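You operate a simulated robot arm through the tools that you are given. There is no shell and no other tool. Be economical: measure what you need, move in short steps, check, and stop when the job is done.

You are at the controls of a simulated robot arm. One attempt, no reset.

JOB
Swap the ASH tube at the fence for the one that the card names.
Fine: the old one goes on the board at the vee blocks; new one against fence and red block, slide shut on it and locked; drop nothing.

It is judged by the outcome, as a careful person would: the job done as asked, and still so three seconds after it is handed in. It fails if anything else is knocked over, pushed out of place, dropped, spilled or broken.

ROBOT AND FRAMES
A 7-joint arm with a two-finger parallel gripper, fixed in place. Base frame: the origin is at the foot of the arm, x ahead of it, y to its left, z up; the work surface is at about z = 84. Lengths are in cm, angles in rad, forces in N, time in s.
Its first joint turns from -2.897 to 2.897 rad. Payload 4.4 kg.
The tool frame sits at the grasp point between the pads (the TCP): z along the fingers, y along the line on which they close. The tips reach 2.3 cm beyond it. The gripper opens to 9.4 cm. The fingers are 3.8 cm wide and 1 cm thick; the gripper's body (5.4 by 9.6 cm) begins 3.9 cm behind the TCP.
Orientation is that of the tool frame in the base frame, as [roll, pitch, yaw] about the fixed x, y, z axes, in that order (R = Rz(yaw) Ry(pitch) Rx(roll)). With the fingers straight down and closing along the base's y, the tool's x points along the base's -x, its y along +y and its z along -z.

CONTROLS
- The arm moves only by the tool play_rows. Its argument "series" is a list of rows, each a list of 3 entries, a list of its own where there are three numbers: the finger opening in cm, from 0 to 9.4, then the shift along the base's x, y, z in units of 300 mm (1.0 is 300 mm), then the turn, a rotation vector about the base's x, y, z in units of 180 degrees (1.0 is 180 degrees). In form: [[hand, [tx, ty, tz], [rx, ry, rz]], ...]. A call has 1 to 12 rows; each row is the pose to reach, as a shift and turn from the pose commanded when the call began. A call with a number of a shift or a turn outside -1 to 1 is refused whole. Rows are played at 5 a second. More than 5 cm and 0.15 rad between two rows, or a gripper value outside its range, and nothing of the call is played. A pose out of reach is approached as far as the arm can. The call stops where the force on the tool passes 40 N (or 10 N more than at its start, if that is more) or the arm is blocked; 0.2 s more then pass. The fingers move at their own pace (about 7.2 cm/s each) and stop on an object; they squeeze with about 27 N. The grip force told is the motor's: it shows also when the fingers shut on nothing. Time passes only in rows, and 0.2 s behind the last, so rows that repeat a pose let the fingers close. The reply holds the time, the measured pose of the TCP, the force on the tool along the base axes, the opening and the grip force, in the units named above and with some noise, with the torque about the TCP (base axes, N m) and any sound that the robot's microphone picked up, and new pictures: "views" is both (left out), scene, wrist or none.
- Cameras (640 x 400 px; columns grow to the right, rows downward): "scene" is fixed at [23.06, -64.92, 158.76]; the picture's right is [0.89, -0.47, 0.00], its down [-0.26, -0.49, -0.84] and it looks along [0.39, 0.74, -0.55] (base axes); focal length 335 px, centre (320, 200). "wrist" rides on the gripper at [8.6, 1.6, -7.5] in the tool frame; the picture's right is [-0.18, 0.98, 0.00], its down [-0.58, -0.11, -0.81] and it looks along [-0.79, -0.15, 0.59] (tool axes); focal length 243 px, centre (320, 200). There is no depth. A picture from a camera that has moved, and an enlarged one, comes with that camera's place and axes in the base frame and with its lens. The place of the scene camera against the robot may be out by one fixed shift of up to 1.8 cm in any direction.
- inspect(camera, box): a new picture of the part [left, top, right, bottom] of that camera's present view, enlarged. It takes no simulated time.
- sign_off(): hands the job in; it is judged then, once.

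Work in short steps. Places have to be worked out from the pictures, the camera data and where the tool is seen: move nearer, look again, correct. Check each grasp and each placing, and mend what went wrong. You have 120 turns and 200 pictures in all, those below and enlarged ones among them. Open the gripper and draw the arm clear of the work before you hand the job in, unless the task says otherwise; then end with one line.

The tools are called after "Emit:" as a command line: name --argument value ..., lists and objects as JSON in quotes. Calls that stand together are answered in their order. play_rows: Moves the arm, as the interface text tells. Its arguments: {"type":"object","properties":{"series":{"type":"array","items":{"type":"array"}},"views":{"type":"string","enum":["both","scene","wrist","none"]}},"required":["series"]} The other tools are called the same way: inspect (camera, box) takes an enlarged picture of a part of a camera's view; sign_off () hands the job in.

At the start:

```text
t: 0.0
eef_pos: [53.81, 40.09, 119.77]
ee_rot: [-3.141, -0.001, 3.139]
force: [0.1, -0.1, 0.2]
moment: [0.01, 0.0, -0.08]
width: 9.4
gripper_force: 0.0
```

scene: 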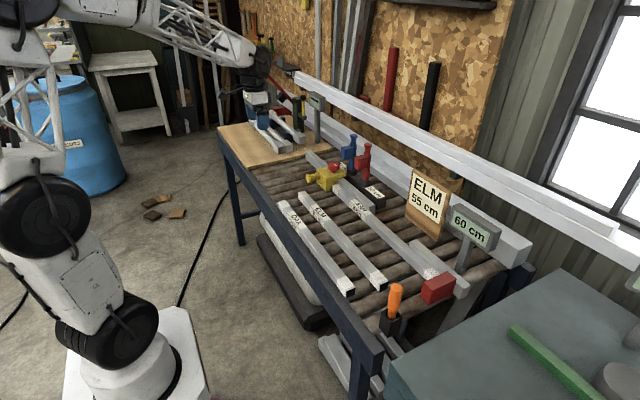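
wrist: 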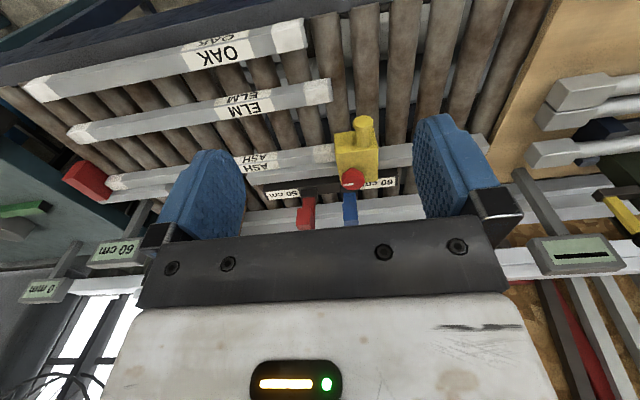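

The card says ELM, 55 cm; the tubes OAK, ELM and ASH lie on a roller table. I take enlarged looks first.

Emit:
inspect --camera "scene" --box '[230, 80, 390, 220]'

Emit:
inspect --camera "scene" --box '[340, 160, 540, 340]'

Emit:
inspect --camera "wrist" --box '[220, 90, 460, 240]'

Emit:
inspect --camera "scene" --box '[270, 180, 400, 300]'

```text
2.86 times, centred on (310, 150) of scene
camera zoom: at [23.06, -64.92, 158.76], right [0.89, -0.47, 0.0], down [-0.26, -0.49, -0.84], along [0.39, 0.74, -0.55], focal length 957 px, centre (349, 343)
```

zoom: 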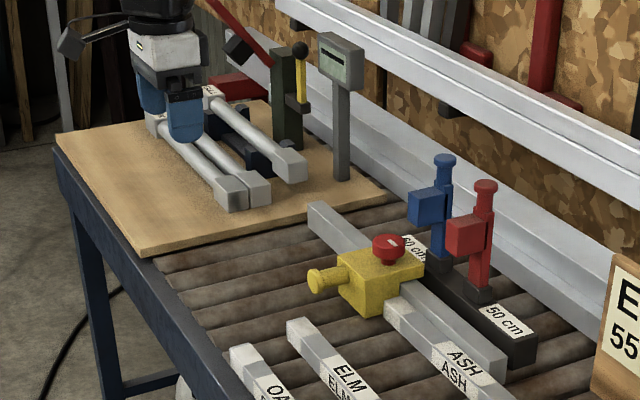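

```text
2.22 times, centred on (440, 250) of scene
camera zoom: at [23.06, -64.92, 158.76], right [0.89, -0.47, 0.0], down [-0.26, -0.49, -0.84], along [0.39, 0.74, -0.55], focal length 744 px, centre (53, 89)
```

zoom: 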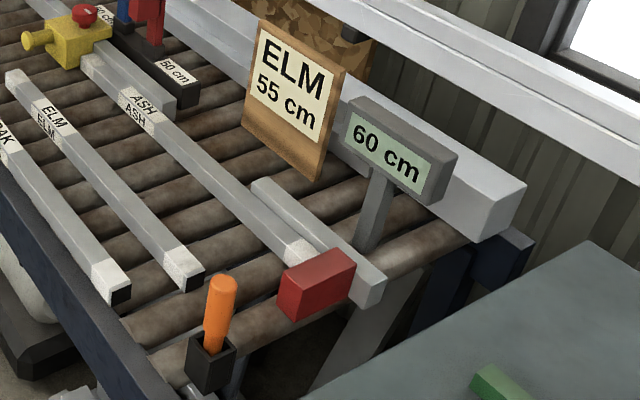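

```text
2.67 times, centred on (340, 165) of wrist
camera zoom: at [45.24, 41.57, 127.07], right [0.18, 0.98, 0.0], down [0.58, -0.11, 0.81], along [0.79, -0.15, -0.59], focal length 647 px, centre (267, 293)
```

zoom: 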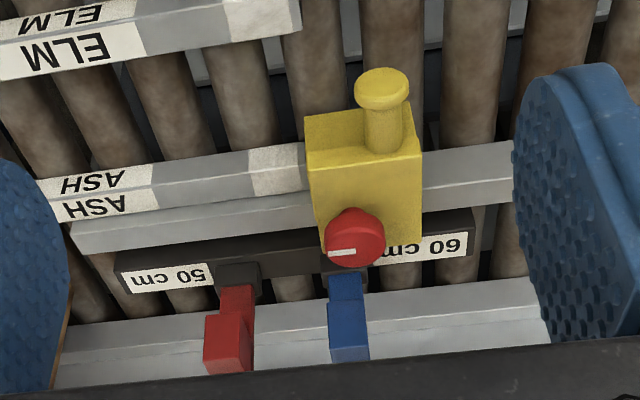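

```text
3.33 times, centred on (335, 240) of scene
camera zoom: at [23.06, -64.92, 158.76], right [0.89, -0.47, 0.0], down [-0.26, -0.49, -0.84], along [0.39, 0.74, -0.55], focal length 1116 px, centre (270, 67)
```

zoom: 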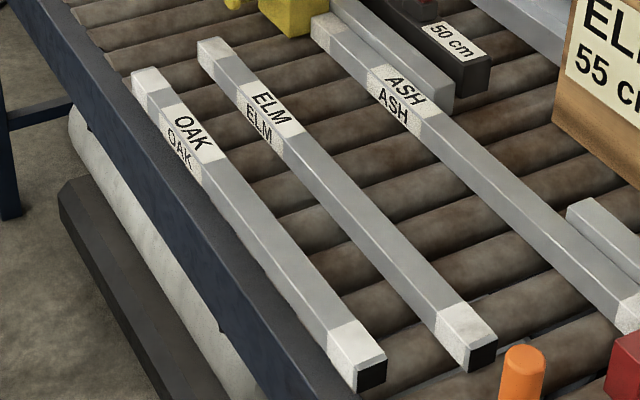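

Tubes run along y: ASH at x≈84 from y≈42 to −18, ELM at x≈70 (55 cm), OAK at x≈60. I move over the table's middle, turning the hand 90° so it can close along x and look towards the slide.

Emit:
play_rows --series '[[9.4, [0.04, -0.08, -0.01], [0, 0, 0.042]], [9.4, [0.08, -0.16, -0.02], [0, 0, 0.083]], [9.4, [0.12, -0.24, -0.03], [0, 0, 0.125]], [9.4, [0.16, -0.32, -0.04], [0, 0, 0.167]], [9.4, [0.2, -0.4, -0.05], [0, 0, 0.208]], [9.4, [0.24, -0.48, -0.06], [0, 0, 0.25]], [9.4, [0.28, -0.56, -0.07], [0, 0, 0.292]], [9.4, [0.32, -0.64, -0.08], [0, 0, 0.333]], [9.4, [0.36, -0.72, -0.09], [0, 0, 0.375]], [9.4, [0.4, -0.8, -0.1], [0, 0, 0.417]], [9.4, [0.44, -0.88, -0.11], [0, 0, 0.458]], [9.4, [0.48, -0.96, -0.12], [0, 0, 0.5]]]'

```text
t: 2.6
eef_pos: [68.31, 11.19, 115.92]
ee_rot: [3.14, 0.0, -1.57]
force: [-0.3, 0.2, -0.5]
moment: [-0.01, -0.01, -0.01]
width: 9.42
gripper_force: 0.2
camera wrist: at [66.71, 2.45, 123.25], right [-0.98, 0.18, 0.0], down [0.11, 0.58, 0.81], along [0.15, 0.79, -0.59], focal length 243 px, centre (320, 200)
```

scene: 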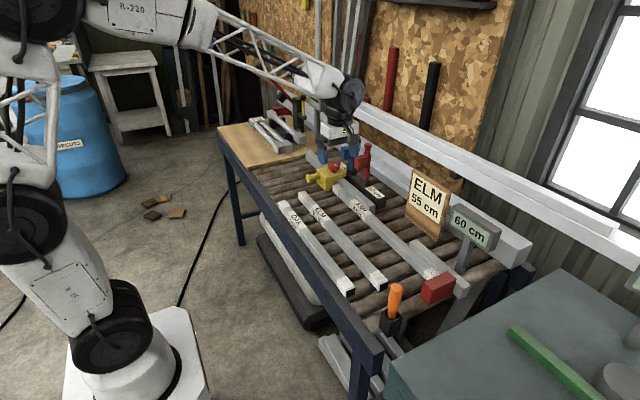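
wrist: 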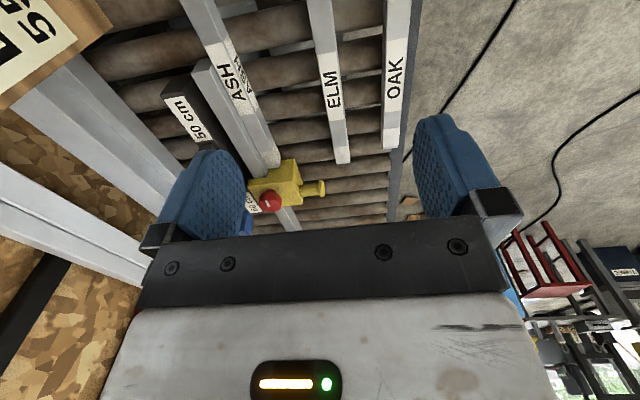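

The wrist view is upside down and looks to +y. I zoom on the slide here, then go nearer.

Emit:
play_rows --series '[[9.4, [0.06, 0.14, -0.1], [0, 0, 0]], [9.4, [0.12, 0.28, -0.2], [0, 0, 0]], [9.4, [0.19, 0.42, -0.3], [0, 0, 0]], [9.4, [0.2, 0.5, -0.4], [0, 0, 0]]]' --views "wrist"

Emit:
inspect --camera "wrist" --box '[180, 80, 420, 230]'

Emit:
inspect --camera "scene" --box '[225, 90, 325, 180]'

```text
refused: row 1 steps farther than a row can; nothing moved
```

```text
2.67 times, centred on (300, 155) of wrist
camera zoom: at [66.71, 2.45, 123.25], right [-0.98, 0.18, 0.0], down [0.11, 0.58, 0.81], along [0.15, 0.79, -0.59], focal length 647 px, centre (373, 320)
```

zoom: 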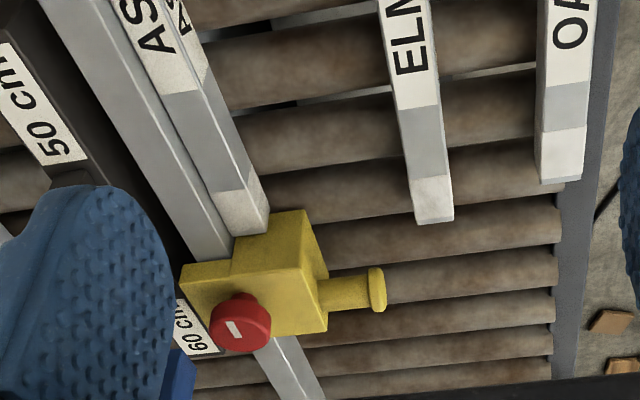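

```text
4.44 times, centred on (275, 135) of scene
camera zoom: at [23.06, -64.92, 158.76], right [0.89, -0.47, 0.0], down [-0.26, -0.49, -0.84], along [0.39, 0.74, -0.55], focal length 1488 px, centre (520, 489)
```

zoom: 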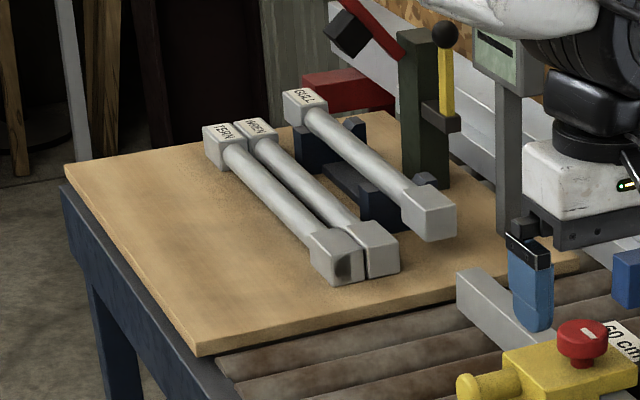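

Row steps were too long; I repeat with smaller ones towards the slide.

Emit:
play_rows --series '[[9.4, [0.05, 0.1, -0.08], [0, 0, 0]], [9.4, [0.1, 0.2, -0.16], [0, 0, 0]], [9.4, [0.15, 0.3, -0.24], [0, 0, 0]], [9.4, [0.19, 0.4, -0.32], [0, 0, 0]], [9.4, [0.2, 0.5, -0.39], [0, 0, 0]]]' --views "wrist"

```text
t: 3.8
eef_pos: [74.16, 26.14, 104.53]
ee_rot: [-3.141, -0.001, -1.571]
force: [0.0, 1.1, 0.1]
moment: [-0.03, -0.01, 0.0]
width: 9.41
gripper_force: 0.2
camera wrist: at [72.56, 17.46, 111.99], right [-0.98, 0.18, 0.0], down [0.11, 0.58, 0.81], along [0.15, 0.79, -0.59], focal length 243 px, centre (320, 200)
```

wrist: 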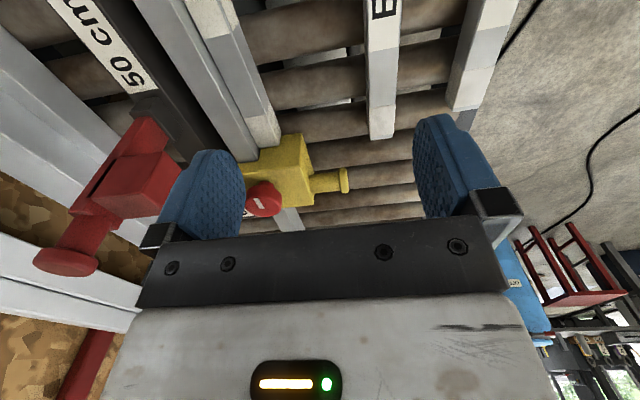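

Emit:
inspect --camera "wrist" --box '[220, 100, 380, 240]'

Emit:
inspect --camera "wrist" --box '[0, 0, 240, 280]'

```text
2.86 times, centred on (300, 170) of wrist
camera zoom: at [72.56, 17.46, 111.99], right [-0.98, 0.18, 0.0], down [0.11, 0.58, 0.81], along [0.15, 0.79, -0.59], focal length 693 px, centre (377, 286)
```

zoom: 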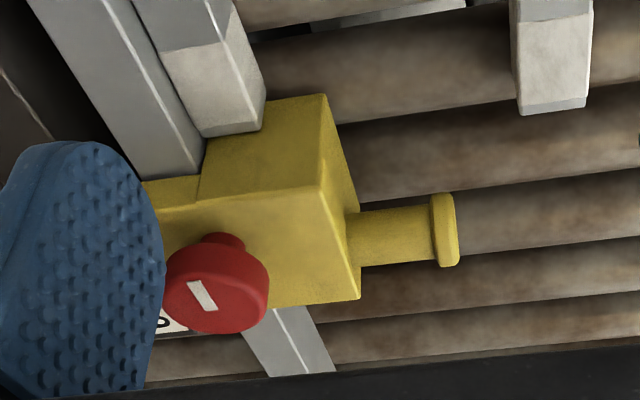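

```text
1.43 times, centred on (120, 140) of wrist
camera zoom: at [72.56, 17.46, 111.99], right [-0.98, 0.18, 0.0], down [0.11, 0.58, 0.81], along [0.15, 0.79, -0.59], focal length 347 px, centre (606, 286)
```

zoom: 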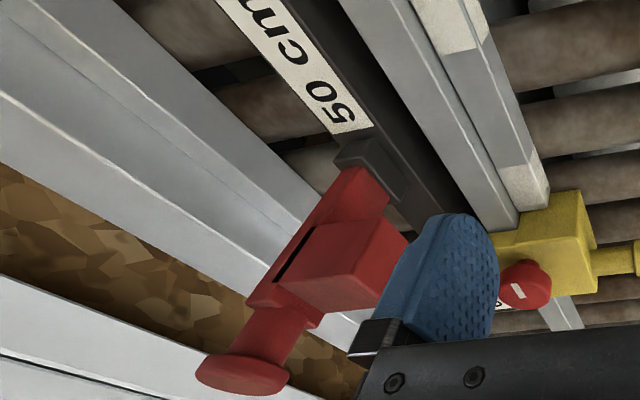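

The slide (about x 79–88, y 38–47, top z≈91) carries a red lock knob at about (84.5, 41.2, 93.5), whose white bar lies along y; the blue/red posts stand behind at x≈95. I turn back so the fingers close along y and hover above the knob to see it near.

Emit:
play_rows --series '[[9.4, [0.0, 0.05, 0.0], [0, 0, -0.045]], [9.4, [0.03, 0.1, 0.0], [0, 0, -0.09]], [9.4, [0.06, 0.15, 0.0], [0, 0, -0.135]], [9.4, [0.09, 0.2, 0.0], [0, 0, -0.18]], [9.4, [0.12, 0.25, 0.0], [0, 0, -0.225]], [9.4, [0.15, 0.3, 0.0], [0, 0, -0.27]], [9.4, [0.19, 0.34, 0.0], [0, 0, -0.315]], [9.4, [0.23, 0.38, 0.0], [0, 0, -0.36]], [9.4, [0.27, 0.42, 0.0], [0, 0, -0.405]], [9.4, [0.31, 0.46, 0.0], [0, 0, -0.45]], [9.4, [0.345, 0.502, 0.0], [0, 0, -0.49]], [9.4, [0.345, 0.502, 0.0], [0, 0, -0.5]]]'

```text
t: 6.4
eef_pos: [84.64, 41.29, 104.32]
ee_rot: [-3.141, 0.0, 3.14]
force: [-0.4, -0.4, 0.9]
moment: [0.0, 0.0, 0.01]
width: 9.4
gripper_force: 0.1
camera wrist: at [76.0, 42.85, 111.77], right [0.19, 0.98, 0.0], down [0.58, -0.11, 0.81], along [0.79, -0.15, -0.59], focal length 243 px, centre (320, 200)
```

scene: 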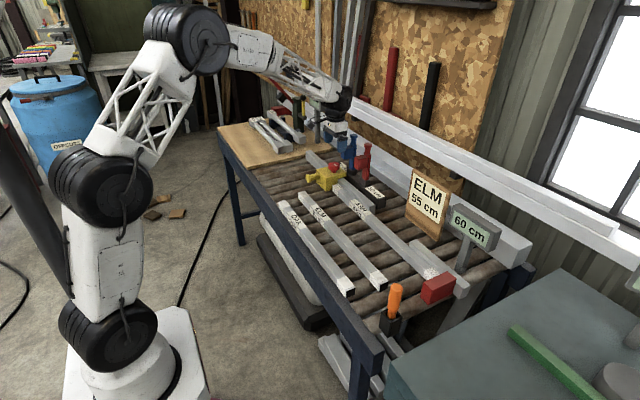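
wrist: 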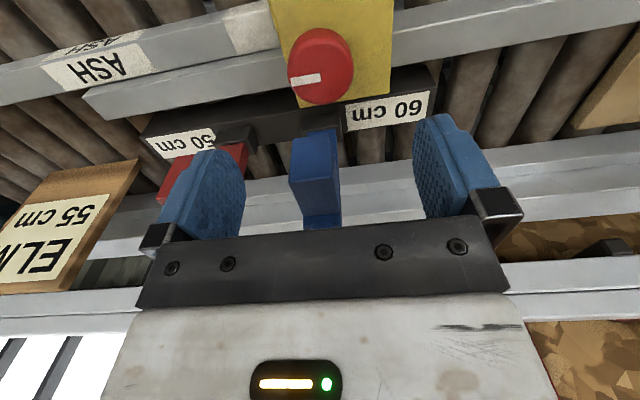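

The knob's white bar is a pointer aimed at −y; knob ≈4.5 cm wide, centre (84.3, 41.4). I descend part-way over it with open fingers.

Emit:
play_rows --series '[[9.4, [-0.01, 0.0, -0.1], [0, 0, 0]], [9.4, [-0.01, 0.003, -0.2], [0, 0, 0]], [9.4, [-0.01, 0.003, -0.3], [0, 0, 0]]]' --views "both"

Emit:
inspect --camera "scene" --box '[290, 110, 400, 210]'

```text
t: 7.2
eef_pos: [84.58, 41.35, 96.81]
ee_rot: [3.136, 0.01, -3.141]
force: [-3.5, -0.1, 6.8]
moment: [-0.12, -0.34, -0.04]
width: 9.39
gripper_force: 0.0
stopped in row 3: the force on the tool passed its limit at 77 N (the readings are from after the stop); the commanded pose is now the measured one
camera wrist: at [75.9, 42.86, 104.12], right [0.18, 0.98, 0.01], down [0.57, -0.11, 0.81], along [0.8, -0.15, -0.58], focal length 243 px, centre (320, 200)
```

scene: 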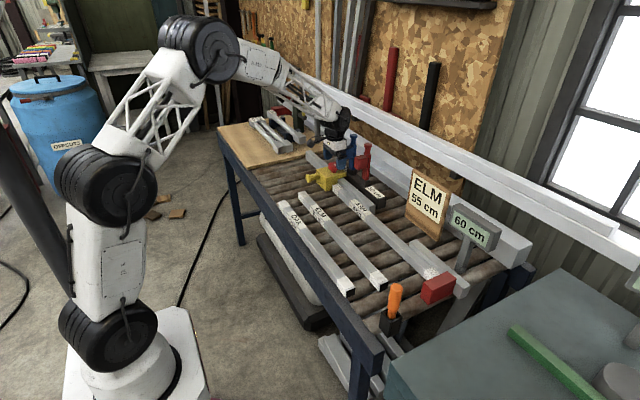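
wrist: 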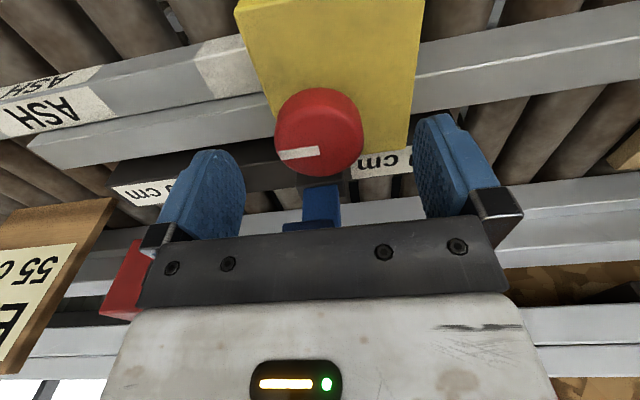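

```text
4.00 times, centred on (345, 160) of scene
camera zoom: at [23.06, -64.92, 158.76], right [0.89, -0.47, 0.0], down [-0.26, -0.49, -0.84], along [0.39, 0.74, -0.55], focal length 1339 px, centre (220, 360)
```

zoom: 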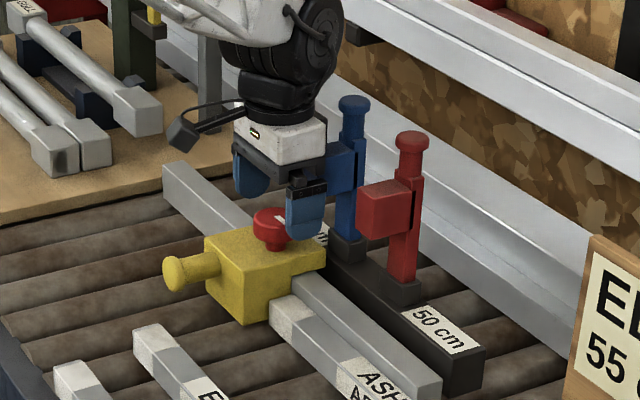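

The body's front edge met the blue post's head (contact ≈ x 87.6, y 39.5, z 100.7), so I back off and check the post. Then I will come in leaning the hand back towards −x by 30°.

Emit:
play_rows --series '[[9.4, [0.0, 0.0, 0.13], [0, 0, 0]], [9.4, [-0.1, 0.0, 0.2], [0, -0.04, 0]], [9.4, [-0.1, 0.0, 0.2], [0, -0.08, 0]], [9.4, [-0.1, 0.0, 0.2], [0, -0.12, 0]], [9.4, [-0.1, 0.0, 0.2], [0, -0.164, 0]]]' --views "both"

Emit:
inspect --camera "scene" --box '[290, 110, 400, 210]'

```text
t: 8.4
eef_pos: [81.69, 41.47, 102.75]
ee_rot: [3.138, 0.525, 3.141]
force: [0.4, -0.8, -0.2]
moment: [0.01, 0.01, 0.02]
width: 9.4
gripper_force: 0.2
camera wrist: at [70.38, 42.88, 104.77], right [0.16, 0.98, 0.1], down [0.1, -0.11, 0.99], along [0.98, -0.15, -0.12], focal length 243 px, centre (320, 200)
```

scene: 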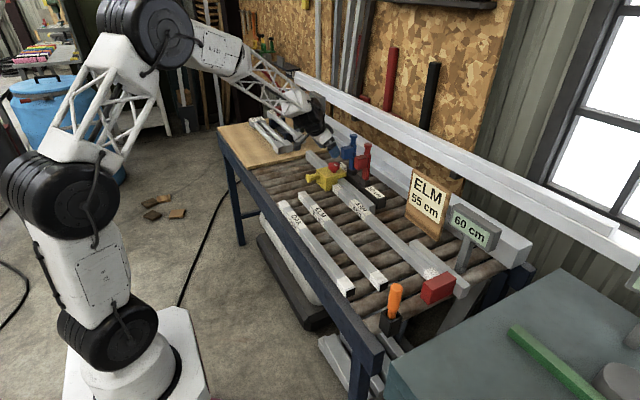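
wrist: 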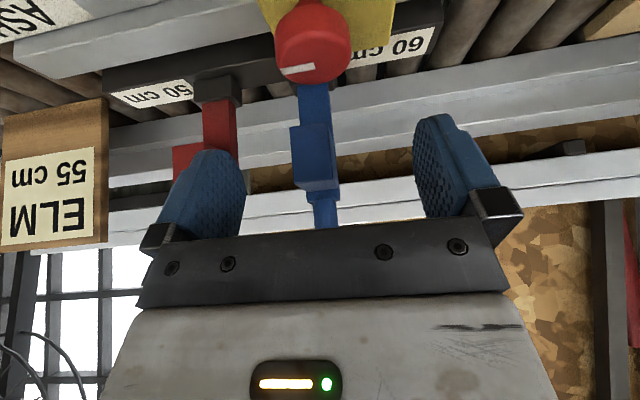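

```text
4.00 times, centred on (345, 160) of scene
camera zoom: at [23.06, -64.92, 158.76], right [0.89, -0.47, 0.0], down [-0.26, -0.49, -0.84], along [0.39, 0.74, -0.55], focal length 1339 px, centre (220, 360)
```

zoom: 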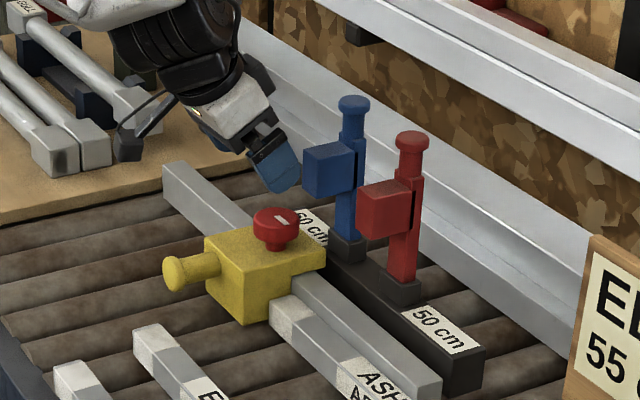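

The blue post looks unmoved, upright, its head at x≥87.6, z 97–102, y 38–41.5. With the 30° lean the hand clears it, so I lower around the knob, then close lightly.

Emit:
play_rows --series '[[9.4, [0.03, 0.0, -0.09], [0, 0, 0]], [9.4, [0.06, -0.003, -0.18], [0, 0, 0]], [9.4, [0.085, -0.004, -0.25], [0, 0, 0]], [9.4, [0.085, -0.004, -0.272], [0, 0, 0]]]' --views "both"

Emit:
inspect --camera "scene" --box '[290, 110, 400, 210]'

```text
t: 9.4
eef_pos: [84.03, 41.12, 94.52]
ee_rot: [3.136, 0.524, -3.141]
force: [-0.7, 0.1, 0.7]
moment: [0.03, -0.01, 0.01]
width: 9.4
gripper_force: 0.1
camera wrist: at [72.86, 42.76, 96.64], right [0.16, 0.98, 0.1], down [0.1, -0.11, 0.99], along [0.98, -0.15, -0.12], focal length 243 px, centre (320, 200)
```

scene: 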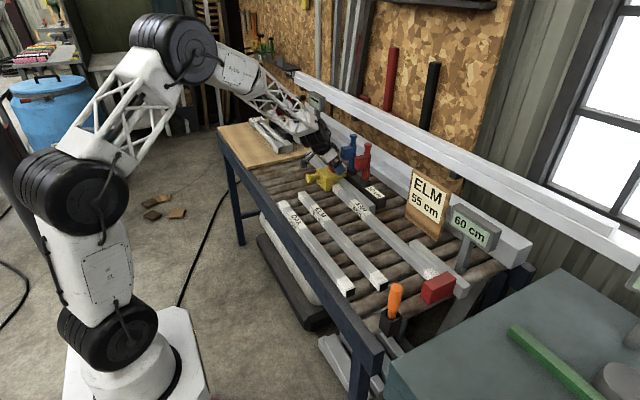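
wrist: 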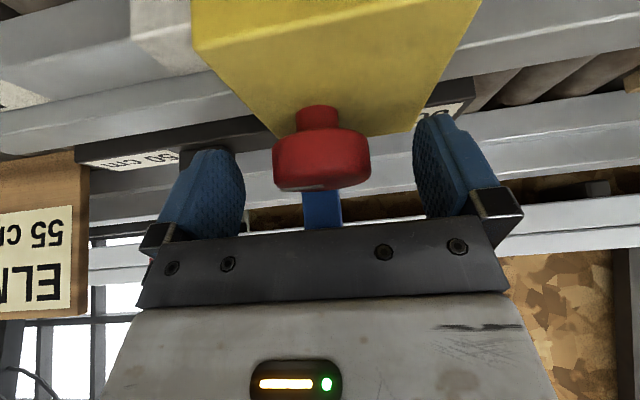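

```text
4.00 times, centred on (345, 160) of scene
camera zoom: at [23.06, -64.92, 158.76], right [0.89, -0.47, 0.0], down [-0.26, -0.49, -0.84], along [0.39, 0.74, -0.55], focal length 1339 px, centre (220, 360)
```

zoom: 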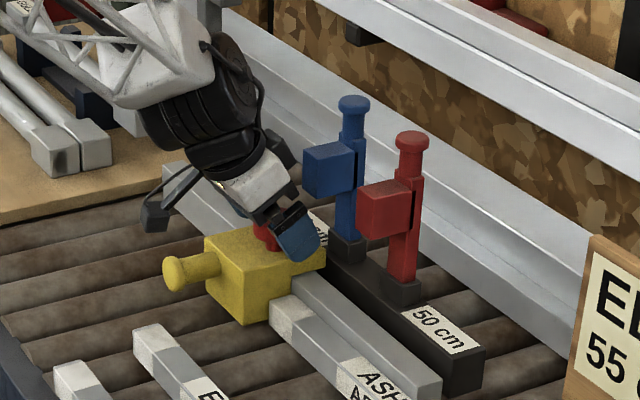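

The knob is centred between the pads at z 93–95, with the TCP at 94.5. I close on it.

Emit:
play_rows --series '[[5.5, [0.005, 0.004, 0], [0, 0, 0]], [3.0, [0.005, 0.004, 0], [0, 0, 0]], [3.0, [0.005, 0.004, 0], [0, 0, 0]], [3.0, [0.005, 0.004, 0], [0, 0, 0]]]' --views "wrist"

```text
t: 10.4
eef_pos: [84.16, 41.26, 94.74]
ee_rot: [3.139, 0.522, 3.14]
force: [2.3, -5.3, -0.9]
moment: [-0.49, 0.05, -0.02]
width: 4.75
gripper_force: 44.8
camera wrist: at [72.99, 42.86, 96.65], right [0.16, 0.98, 0.1], down [0.1, -0.11, 0.99], along [0.98, -0.15, -0.12], focal length 243 px, centre (320, 200)
```

wrist: 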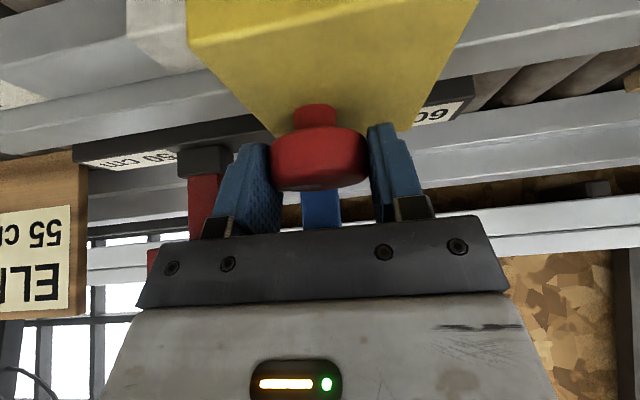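

Gripped (4.75 cm). I try a small counter-clockwise turn about the vertical and read the torque.

Emit:
play_rows --series '[[3.0, [0, 0, 0], [0, 0, 0.03]], [3.0, [0, 0, 0], [0, 0, 0.06]], [3.0, [0, 0, 0], [0, 0, 0.09]], [3.0, [0, 0, 0], [0, 0, 0.12]]]' --views "wrist"

```text
t: 11.4
eef_pos: [84.21, 41.13, 94.57]
ee_rot: [3.138, 0.524, -2.765]
force: [-20.6, -29.9, 6.4]
moment: [-0.68, 0.42, -0.07]
width: 4.77
gripper_force: 44.6
camera wrist: at [73.25, 38.52, 96.65], right [-0.22, 0.97, 0.1], down [0.13, -0.07, 0.99], along [0.97, 0.23, -0.12], focal length 243 px, centre (320, 200)
```

wrist: 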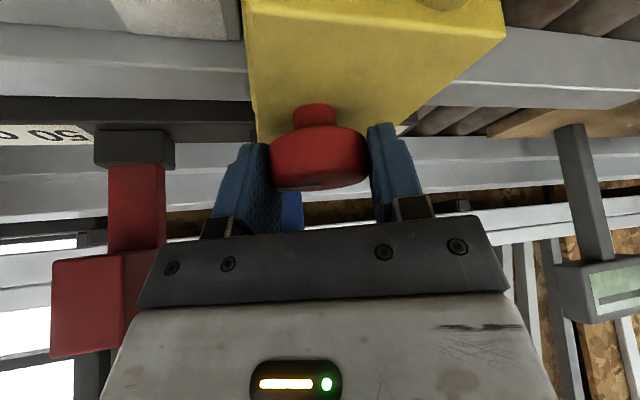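

Torque about z stays small while lateral force grew; I open, back off along the lean and look at the pointer.

Emit:
play_rows --series '[[6.0, [0, 0, 0], [0, 0, 0]], [9.4, [0, 0, 0], [0, 0, 0]], [9.4, [-0.06, 0, 0.1], [0, 0, 0]], [9.4, [-0.1, 0, 0.22], [0, 0, -0.02]], [9.4, [-0.13, 0, 0.33], [0, 0, -0.06]]]' --views "both"

Emit:
inspect --camera "scene" --box '[290, 110, 400, 210]'

```text
t: 12.6
eef_pos: [80.48, 41.51, 104.32]
ee_rot: [3.137, 0.524, -2.953]
force: [-0.1, 0.0, 0.8]
moment: [-0.01, -0.05, -0.02]
width: 9.39
gripper_force: 0.1
camera wrist: at [69.25, 40.85, 106.35], right [-0.03, 0.99, 0.1], down [0.12, -0.09, 0.99], along [0.99, 0.04, -0.12], focal length 243 px, centre (320, 200)
```

scene: 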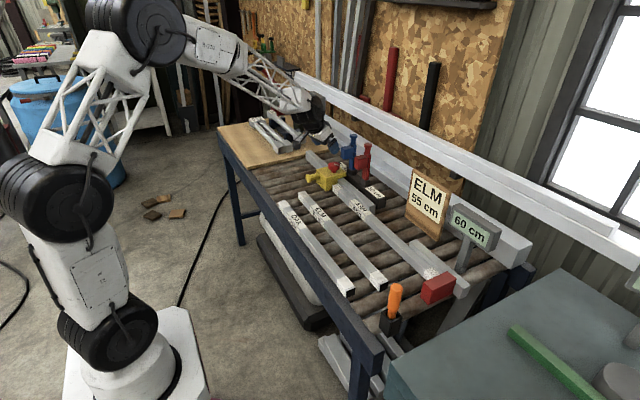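
wrist: 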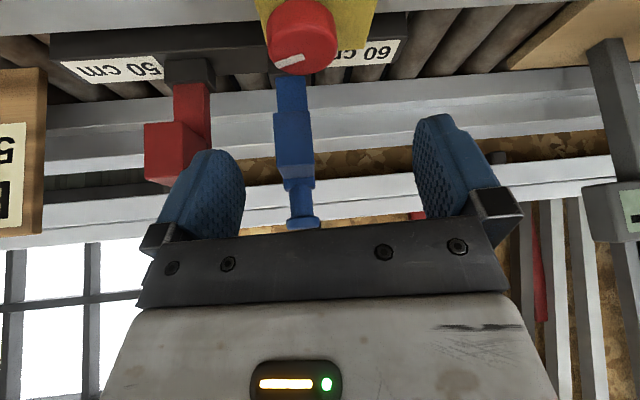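

```text
4.00 times, centred on (345, 160) of scene
camera zoom: at [23.06, -64.92, 158.76], right [0.89, -0.47, 0.0], down [-0.26, -0.49, -0.84], along [0.39, 0.74, -0.55], focal length 1339 px, centre (220, 360)
```

zoom: 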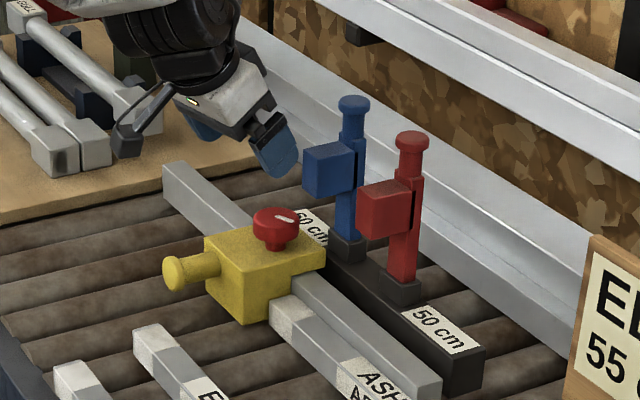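

The pointer turned ~25–30° counter-clockwise with the hand, so the knob turns freely and does not slip. I re-yaw the hand −45°, come back on the knob (axis ≈ 84.55, 41.05) for a longer ccw turn.

Emit:
play_rows --series '[[9.4, [0.005, 0.013, -0.01], [0, 0, -0.044]], [9.4, [0.01, 0.026, -0.02], [0, 0, -0.088]], [9.4, [0.015, 0.039, -0.03], [0, 0, -0.133]], [9.4, [0.02, 0.052, -0.04], [0, 0, -0.177]], [9.4, [0.025, 0.065, -0.05], [0, 0, -0.221]], [9.4, [0.03, 0.078, -0.06], [0, 0, -0.266]], [9.4, [0.029, 0.091, -0.067], [0, 0, -0.31]], [9.4, [0.065, 0.056, -0.154], [0, 0, -0.31]], [9.4, [0.1, 0.02, -0.24], [0, 0, -0.31]], [9.4, [0.136, -0.015, -0.325], [0, 0, -0.31]]]' --views "wrist"

```text
t: 14.8
eef_pos: [84.49, 40.81, 94.64]
ee_rot: [3.135, 0.527, 2.356]
force: [0.2, 0.2, 1.0]
moment: [0.05, 0.04, -0.01]
width: 9.4
gripper_force: 0.1
camera wrist: at [77.71, 49.97, 96.69], right [0.81, 0.58, 0.1], down [-0.01, -0.15, 0.99], along [0.59, -0.8, -0.12], focal length 243 px, centre (320, 200)
```

wrist: 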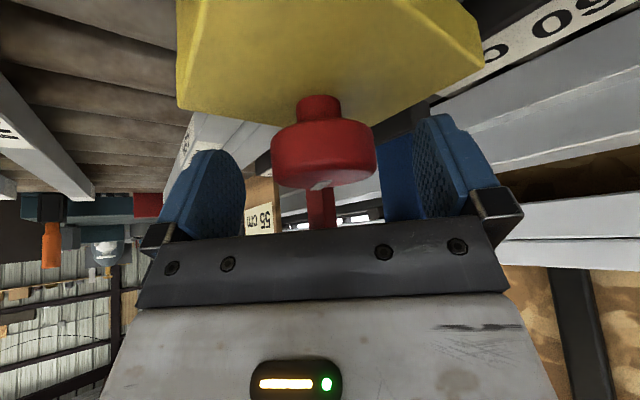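

Centred. I close and turn ccw by about 65°.

Emit:
play_rows --series '[[5.5, [0.0, 0.0, 0], [0, 0, 0]], [3.0, [0, 0, 0], [0, 0, 0]], [3.0, [0, 0, 0], [0, 0, 0]], [3.0, [0, 0, 0], [0, 0, 0.045]], [3.0, [0, 0, 0], [0, 0, 0.09]], [3.0, [0, 0, 0], [0, 0, 0.135]], [3.0, [0, 0, 0], [0, 0, 0.18]], [3.0, [0, 0, 0], [0, 0, 0.225]], [3.0, [0, 0, 0], [0, 0, 0.27]], [3.0, [0, 0, 0], [0, 0, 0.315]], [3.0, [0, 0, 0], [0, 0, 0.36]]]' --views "wrist"

```text
t: 15.5
eef_pos: [84.55, 41.17, 94.6]
ee_rot: [3.133, 0.524, 2.357]
force: [27.6, 26.6, -12.2]
moment: [-0.37, -0.07, -0.09]
width: 4.8
gripper_force: 20.1
stopped in row 3: the force on the tool passed its limit at 46 N (the readings are from after the stop); the commanded pose is now the measured one
camera wrist: at [77.79, 50.21, 96.65], right [0.8, 0.59, 0.1], down [-0.01, -0.15, 0.99], along [0.59, -0.8, -0.12], focal length 243 px, centre (320, 200)
```

wrist: 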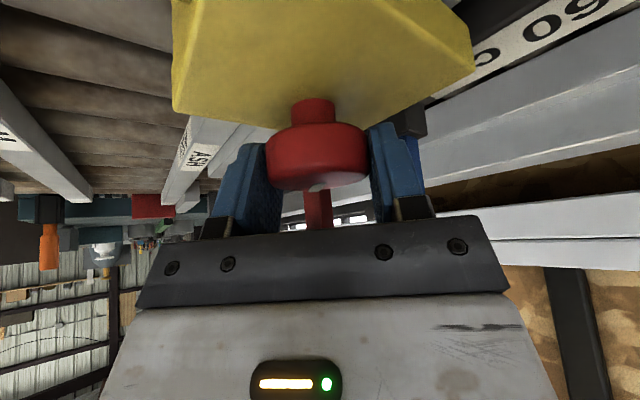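

The fingers centred on the knob with a side load; I ease the hand 0.15 cm towards +x+y and then turn.

Emit:
play_rows --series '[[3.0, [0.005, 0.005, 0], [0, 0, 0]], [3.0, [0.007, 0.007, 0], [0, 0, 0]], [3.0, [0.007, 0.007, 0], [0, 0, 0.02]]]' --views "none"

```text
t: 16.3
eef_pos: [84.64, 41.22, 94.57]
ee_rot: [3.136, 0.523, 2.419]
force: [-38.4, -12.1, 4.5]
moment: [-0.27, 1.01, 0.03]
width: 4.75
gripper_force: 44.8
```

Over-corrected: I ease back slightly in −x.

Emit:
play_rows --series '[[3.0, [-0.004, -0.001, 0], [0, 0, 0]], [3.0, [-0.004, -0.001, 0], [0, 0, 0.0]]]' --views "none"

```text
t: 16.9
eef_pos: [84.52, 41.17, 94.56]
ee_rot: [3.135, 0.524, 2.419]
force: [-9.9, -16.8, -8.9]
moment: [-0.61, 0.13, 0.04]
width: 4.75
gripper_force: 45.4
```

Now I turn in small steps, correcting by the force readings.

Emit:
play_rows --series '[[3.0, [-0.001, -0.002, 0.001], [0, 0, 0.0]], [3.0, [-0.001, -0.002, 0.001], [0, 0, 0.035]], [3.0, [-0.001, -0.002, 0.001], [0, 0, 0.07]]]' --views "none"

```text
t: 17.5
eef_pos: [84.71, 41.21, 94.59]
ee_rot: [3.135, 0.523, 2.515]
force: [14.1, 0.1, -2.2]
moment: [-0.06, 0.03, 0.02]
width: 4.73
gripper_force: 45.2
stopped in row 3: the force on the tool passed its limit at 41 N (the readings are from after the stop); the commanded pose is now the measured one
```

Forces are relaxed again; I go on with small turns.

Emit:
play_rows --series '[[3.0, [0.002, 0, 0], [0, 0, 0.02]], [3.0, [0.004, 0, 0], [0, 0, 0.04]], [3.0, [0.006, 0, 0], [0, 0, 0.06]]]' --views "none"

```text
t: 18.3
eef_pos: [84.76, 41.4, 94.49]
ee_rot: [3.135, 0.525, 2.707]
force: [-33.1, 0.4, -3.5]
moment: [-0.09, 0.93, -0.01]
width: 4.77
gripper_force: 44.5
```

Emit:
play_rows --series '[[3.0, [-0.004, 0, 0], [0, 0, 0.0]], [3.0, [-0.004, 0, 0], [0, 0, 0.03]], [3.0, [-0.004, 0, 0], [0, 0, 0.06]], [3.0, [-0.004, 0, 0], [0, 0, 0.08]]]' --views "none"

```text
t: 19.3
eef_pos: [84.71, 41.24, 94.57]
ee_rot: [3.133, 0.525, 2.959]
force: [18.3, -1.3, -16.2]
moment: [-0.61, -0.51, -0.01]
width: 4.76
gripper_force: 45.2
```

Emit:
play_rows --series '[[3.0, [0.002, 0, 0.001], [0, 0, 0.03]], [3.0, [0.002, 0, 0.001], [0, 0, 0.06]], [3.0, [0.002, 0, 0.001], [0, 0, 0.09]]]' --views "none"

```text
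t: 20.1
eef_pos: [84.77, 41.3, 94.68]
ee_rot: [3.131, 0.522, -3.042]
force: [-3.9, -0.4, -11.3]
moment: [-0.66, 0.81, 0.01]
width: 4.77
gripper_force: 45.2
```

Emit:
play_rows --series '[[3.0, [0, 0, 0.001], [0, 0, 0.03]], [3.0, [0, 0, 0.001], [0, 0, 0.06]], [3.0, [0, 0, 0.001], [0, 0, 0.09]]]' --views "scene"

Emit:
inspect --camera "scene" --box '[290, 110, 400, 210]'

```text
t: 20.9
eef_pos: [84.79, 41.19, 94.78]
ee_rot: [3.133, 0.523, -2.759]
force: [-4.2, 0.1, -14.3]
moment: [-0.7, 0.11, -0.89]
width: 4.78
gripper_force: 44.9
```

scene: 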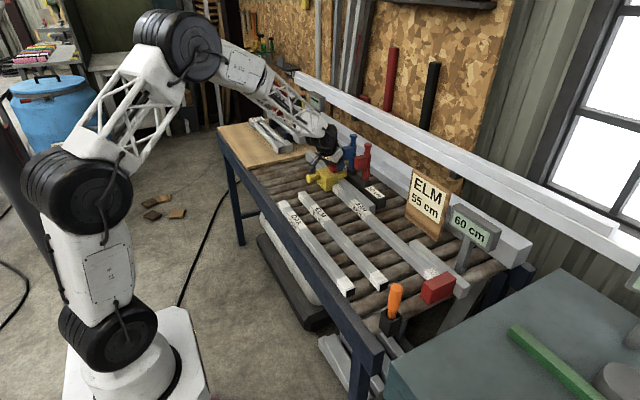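

```text
4.00 times, centred on (345, 160) of scene
camera zoom: at [23.06, -64.92, 158.76], right [0.89, -0.47, 0.0], down [-0.26, -0.49, -0.84], along [0.39, 0.74, -0.55], focal length 1339 px, centre (220, 360)
```

zoom: 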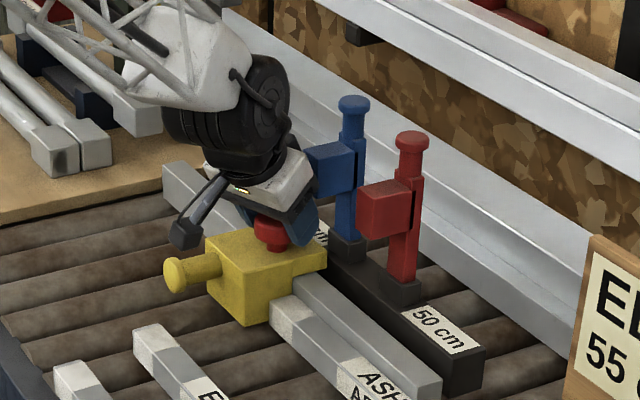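

Torque about z jumped to −0.9 N·m after about 90° in all, so the end stop is reached. Still holding the knob, I test the slide with a small pull to +y.

Emit:
play_rows --series '[[3.0, [0, 0.005, 0.002], [0, 0, -0.006]], [3.0, [0, 0.015, 0.002], [0, 0, -0.006]], [3.0, [0, 0.025, 0.002], [0, 0, -0.006]]]' --views "none"

```text
t: 21.7
eef_pos: [84.79, 41.92, 94.59]
ee_rot: [3.133, 0.524, -2.78]
force: [6.4, -0.5, -16.2]
moment: [-0.46, 0.34, 0.03]
width: 4.8
gripper_force: 45.6
```

It moves with no force: unlocked. I draw the slide back about 3 cm more.

Emit:
play_rows --series '[[3.0, [0, 0.03, 0.001], [0, 0, 0]], [3.0, [0, 0.06, 0.001], [0, 0, 0]], [3.0, [0, 0.09, 0.001], [0, 0, 0]]]' --views "both"

Emit:
inspect --camera "scene" --box '[290, 110, 400, 210]'

```text
t: 22.5
eef_pos: [84.73, 44.59, 94.68]
ee_rot: [3.134, 0.524, -2.784]
force: [25.2, -2.0, -27.4]
moment: [-0.03, -1.05, 0.03]
width: 4.78
gripper_force: 45.2
camera wrist: at [73.8, 42.02, 96.78], right [-0.2, 0.97, 0.1], down [0.14, -0.07, 0.99], along [0.97, 0.21, -0.12], focal length 243 px, centre (320, 200)
```

scene: 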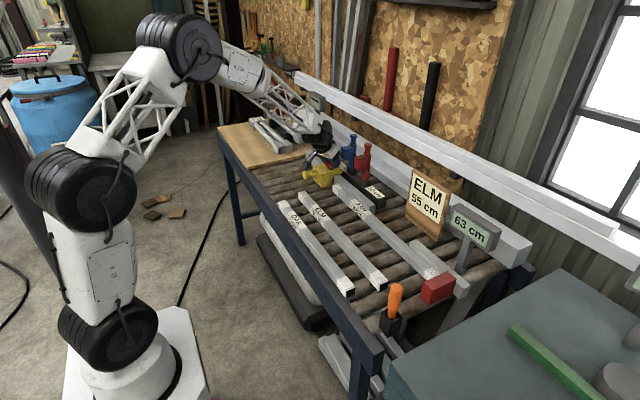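
wrist: 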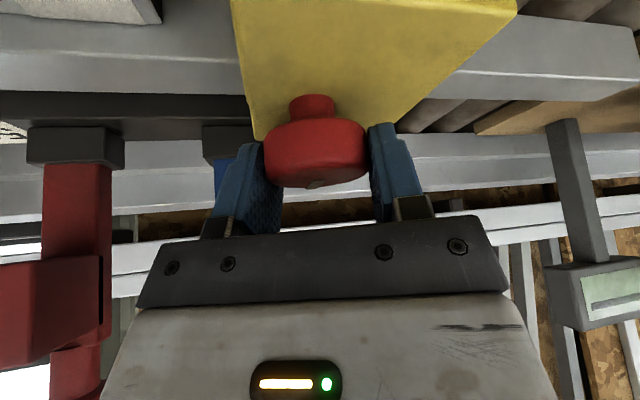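

```text
4.00 times, centred on (345, 160) of scene
camera zoom: at [23.06, -64.92, 158.76], right [0.89, -0.47, 0.0], down [-0.26, -0.49, -0.84], along [0.39, 0.74, -0.55], focal length 1339 px, centre (220, 360)
```

zoom: 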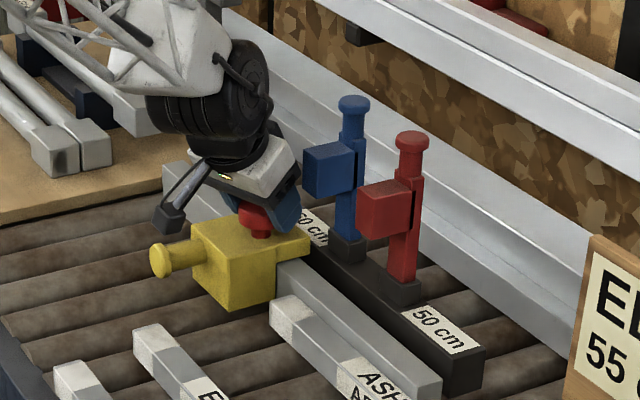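

Display reads 63 cm and ASH stayed. I release the knob, back out and straighten the hand.

Emit:
play_rows --series '[[6.0, [0, 0, 0], [0, 0, 0]], [9.4, [0, 0, 0], [0, 0, 0]], [9.4, [-0.05, -0.02, 0.095], [0, 0, 0]], [9.4, [-0.1, -0.04, 0.19], [0, 0, 0]], [9.4, [-0.15, -0.06, 0.29], [0, 0, 0]], [9.4, [-0.2, -0.1, 0.36], [-0.0145, 0.039, 0]], [9.4, [-0.2, -0.15, 0.4], [-0.029, 0.078, 0]], [9.4, [-0.2, -0.22, 0.42], [-0.0435, 0.117, 0]], [9.4, [-0.2, -0.3, 0.42], [-0.058, 0.156, 0]]]' --views "wrist"

```text
t: 24.5
eef_pos: [78.75, 35.49, 107.47]
ee_rot: [3.13, -0.001, -2.78]
force: [0.1, -0.4, 0.3]
moment: [0.02, -0.04, 0.02]
width: 9.39
gripper_force: 0.1
camera wrist: at [70.15, 33.87, 114.85], right [-0.18, 0.98, 0.01], down [0.59, 0.09, 0.8], along [0.79, 0.15, -0.59], focal length 243 px, centre (320, 200)
```

wrist: 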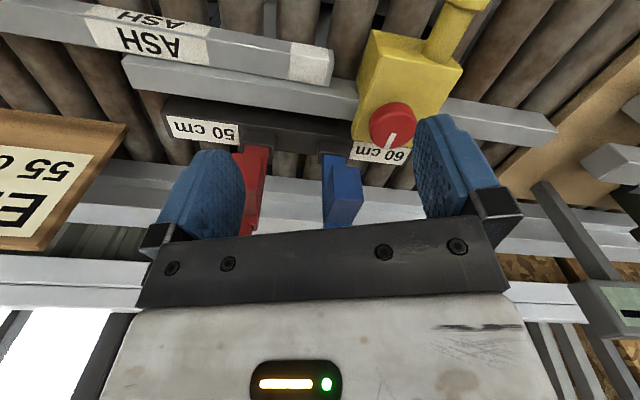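

The pointer now points +x (unlocked); locked was −y. I zoom on the ASH end to measure the tube.

Emit:
inspect --camera "wrist" --box '[200, 10, 400, 130]'

```text
3.20 times, centred on (300, 70) of wrist
camera zoom: at [70.15, 33.87, 114.85], right [-0.18, 0.98, 0.01], down [0.59, 0.09, 0.8], along [0.79, 0.15, -0.59], focal length 776 px, centre (384, 616)
```

zoom: 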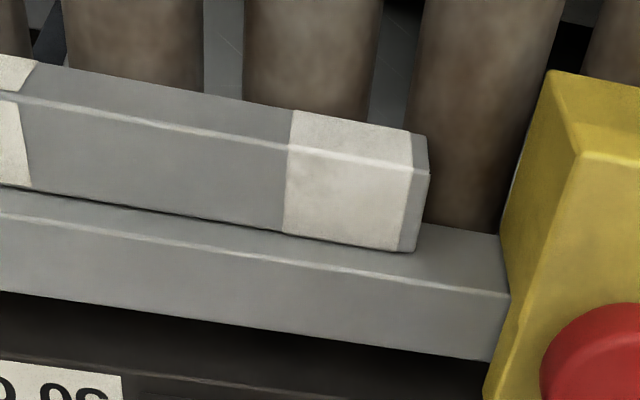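

ASH measures about 2.8 wide, 3 high: x 81.9–84.7, z 84–87, end at y≈38.1, so its middle is y≈8. I go above the middle, hand turned to close along x and look to +y.

Emit:
play_rows --series '[[9.4, [0.015, -0.1, 0.0], [0, 0, 0.043]], [9.4, [0.03, -0.2, 0.0], [0, 0, 0.086]], [9.4, [0.045, -0.3, 0.0], [0, 0, 0.129]], [9.4, [0.06, -0.4, 0.0], [0, 0, 0.172]], [9.4, [0.075, -0.5, -0.02], [0, 0, 0.215]], [9.4, [0.09, -0.6, -0.05], [0, 0, 0.258]], [9.4, [0.11, -0.7, -0.08], [0, 0, 0.301]], [9.4, [0.13, -0.8, -0.1], [0, 0, 0.344]], [9.4, [0.152, -0.913, -0.13], [0.003, 0, 0.386]]]' --views "both"

```text
t: 26.5
eef_pos: [83.28, 8.29, 103.43]
ee_rot: [3.123, 0.008, -1.566]
force: [0.6, -0.2, -0.2]
moment: [0.03, 0.0, 0.0]
width: 9.4
gripper_force: 0.1
camera wrist: at [81.96, -0.51, 110.73], right [-0.98, 0.18, 0.02], down [0.12, 0.58, 0.81], along [0.13, 0.8, -0.59], focal length 243 px, centre (320, 200)
```

scene: 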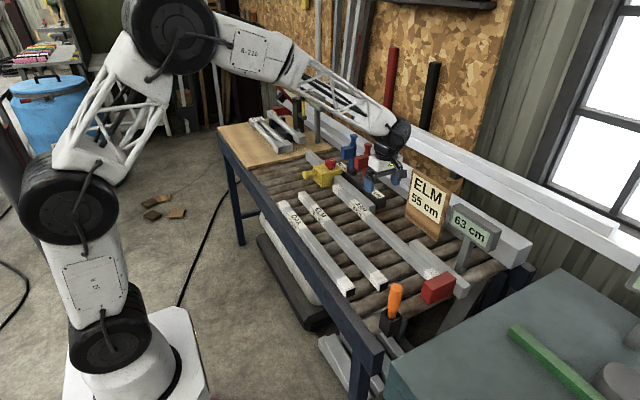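
wrist: 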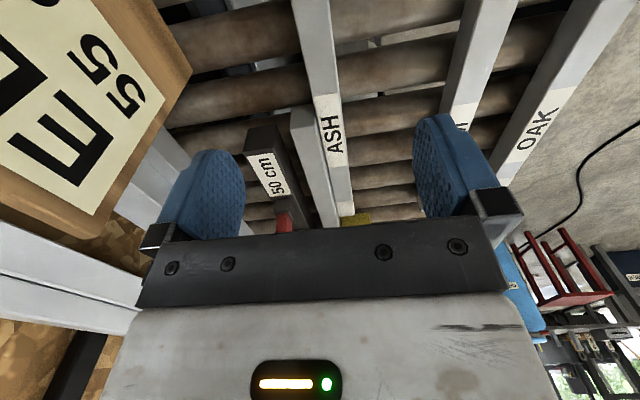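

I straighten the small tilt and descend towards the tube to z≈92 with a look.

Emit:
play_rows --series '[[9.4, [0.0, 0.0, -0.12], [-0.0025, -0.0057, 0]], [9.4, [0.0, 0.0, -0.24], [-0.0025, -0.0057, 0]], [9.4, [0.0, -0.005, -0.37], [-0.0025, -0.0057, 0]]]' --views "both"

Emit:
inspect --camera "scene" --box '[350, 130, 480, 250]'

```text
t: 27.3
eef_pos: [83.41, 7.89, 92.59]
ee_rot: [-3.138, -0.001, -1.567]
force: [-0.2, 0.5, -0.6]
moment: [-0.01, 0.04, 0.01]
width: 9.4
gripper_force: 0.1
camera wrist: at [81.81, -0.86, 100.0], right [-0.98, 0.18, 0.0], down [0.1, 0.58, 0.81], along [0.15, 0.79, -0.59], focal length 243 px, centre (320, 200)
```

scene: 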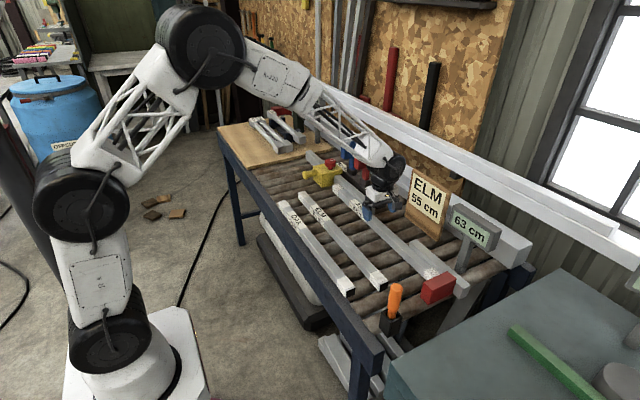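
wrist: 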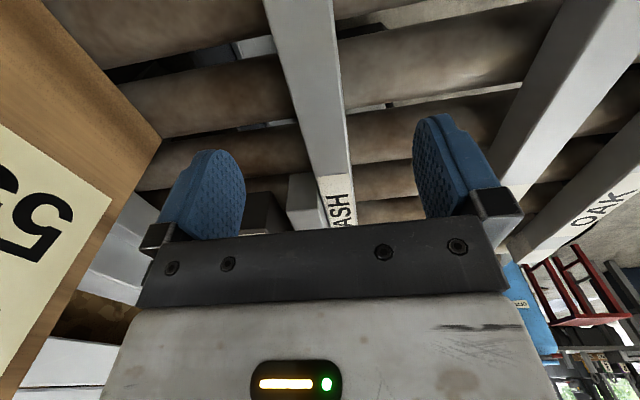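

```text
3.33 times, centred on (415, 190) of scene
camera zoom: at [23.06, -64.92, 158.76], right [0.89, -0.47, 0.0], down [-0.26, -0.49, -0.84], along [0.39, 0.74, -0.55], focal length 1116 px, centre (3, 233)
```

zoom: 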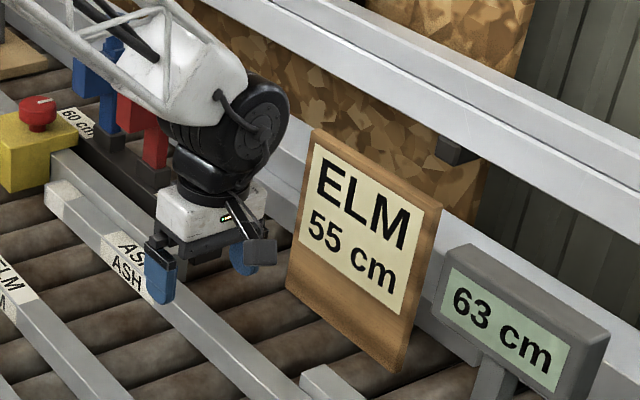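

The tube (x≈82–85) lies between the pads. I lower to z≈87 and close on it.

Emit:
play_rows --series '[[9.4, [0.0, 0.0, -0.09], [0, 0, 0]], [9.4, [0.0, 0.0, -0.175], [0, 0, 0]], [9.4, [0.0, 0.0, -0.175], [0, 0, 0]]]' --views "wrist"

```text
t: 28.1
eef_pos: [83.49, 7.96, 87.25]
ee_rot: [-3.139, 0.0, -1.569]
force: [-0.1, -0.6, 0.9]
moment: [0.02, 0.02, -0.01]
width: 9.39
gripper_force: 0.1
camera wrist: at [81.84, -0.69, 94.62], right [-0.98, 0.18, 0.0], down [0.11, 0.58, 0.81], along [0.15, 0.79, -0.59], focal length 243 px, centre (320, 200)
```

wrist: 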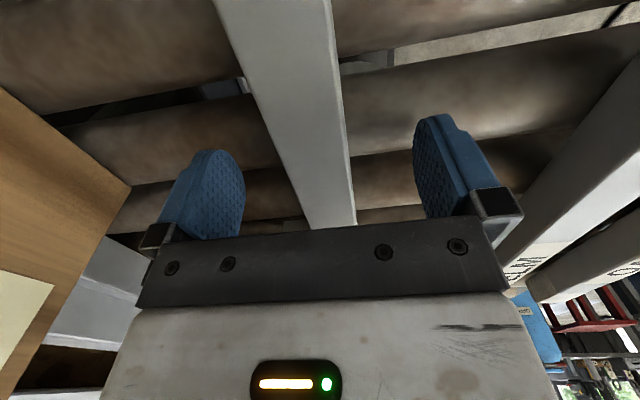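

Emit:
play_rows --series '[[6.0, [-0.003, 0.0, 0], [0, 0, 0]], [3.6, [-0.003, 0.0, 0], [0, 0, 0]], [2.0, [-0.003, 0.0, 0], [0, 0, 0]], [1.0, [-0.003, 0.0, 0], [0, 0, 0]], [1.0, [-0.003, 0.0, 0], [0, 0, 0]]]' --views "none"

```text
t: 29.3
eef_pos: [83.22, 8.08, 87.22]
ee_rot: [-3.14, 0.0, -1.567]
force: [0.8, 0.0, 1.8]
moment: [0.11, 0.06, -0.62]
width: 3.0
gripper_force: 27.0
```

Gripped at 3.0 cm. I lift a little to weigh it and see the balance.

Emit:
play_rows --series '[[1.0, [-0.003, 0, 0.02], [0, 0, 0]], [1.0, [-0.006, 0, 0.05], [0, 0, 0]], [1.0, [-0.006, 0, 0.05], [0, 0, 0]]]' --views "scene"

```text
t: 30.1
eef_pos: [82.91, 8.2, 88.66]
ee_rot: [-3.14, 0.0, -1.566]
force: [0.1, -0.2, -4.0]
moment: [-0.02, 0.0, 0.01]
width: 2.99
gripper_force: 26.8
```

scene: 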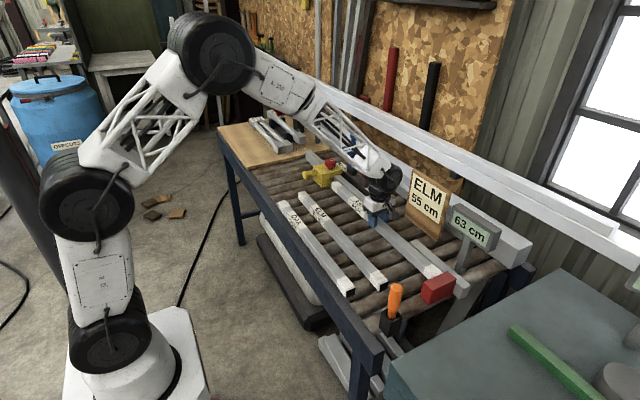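

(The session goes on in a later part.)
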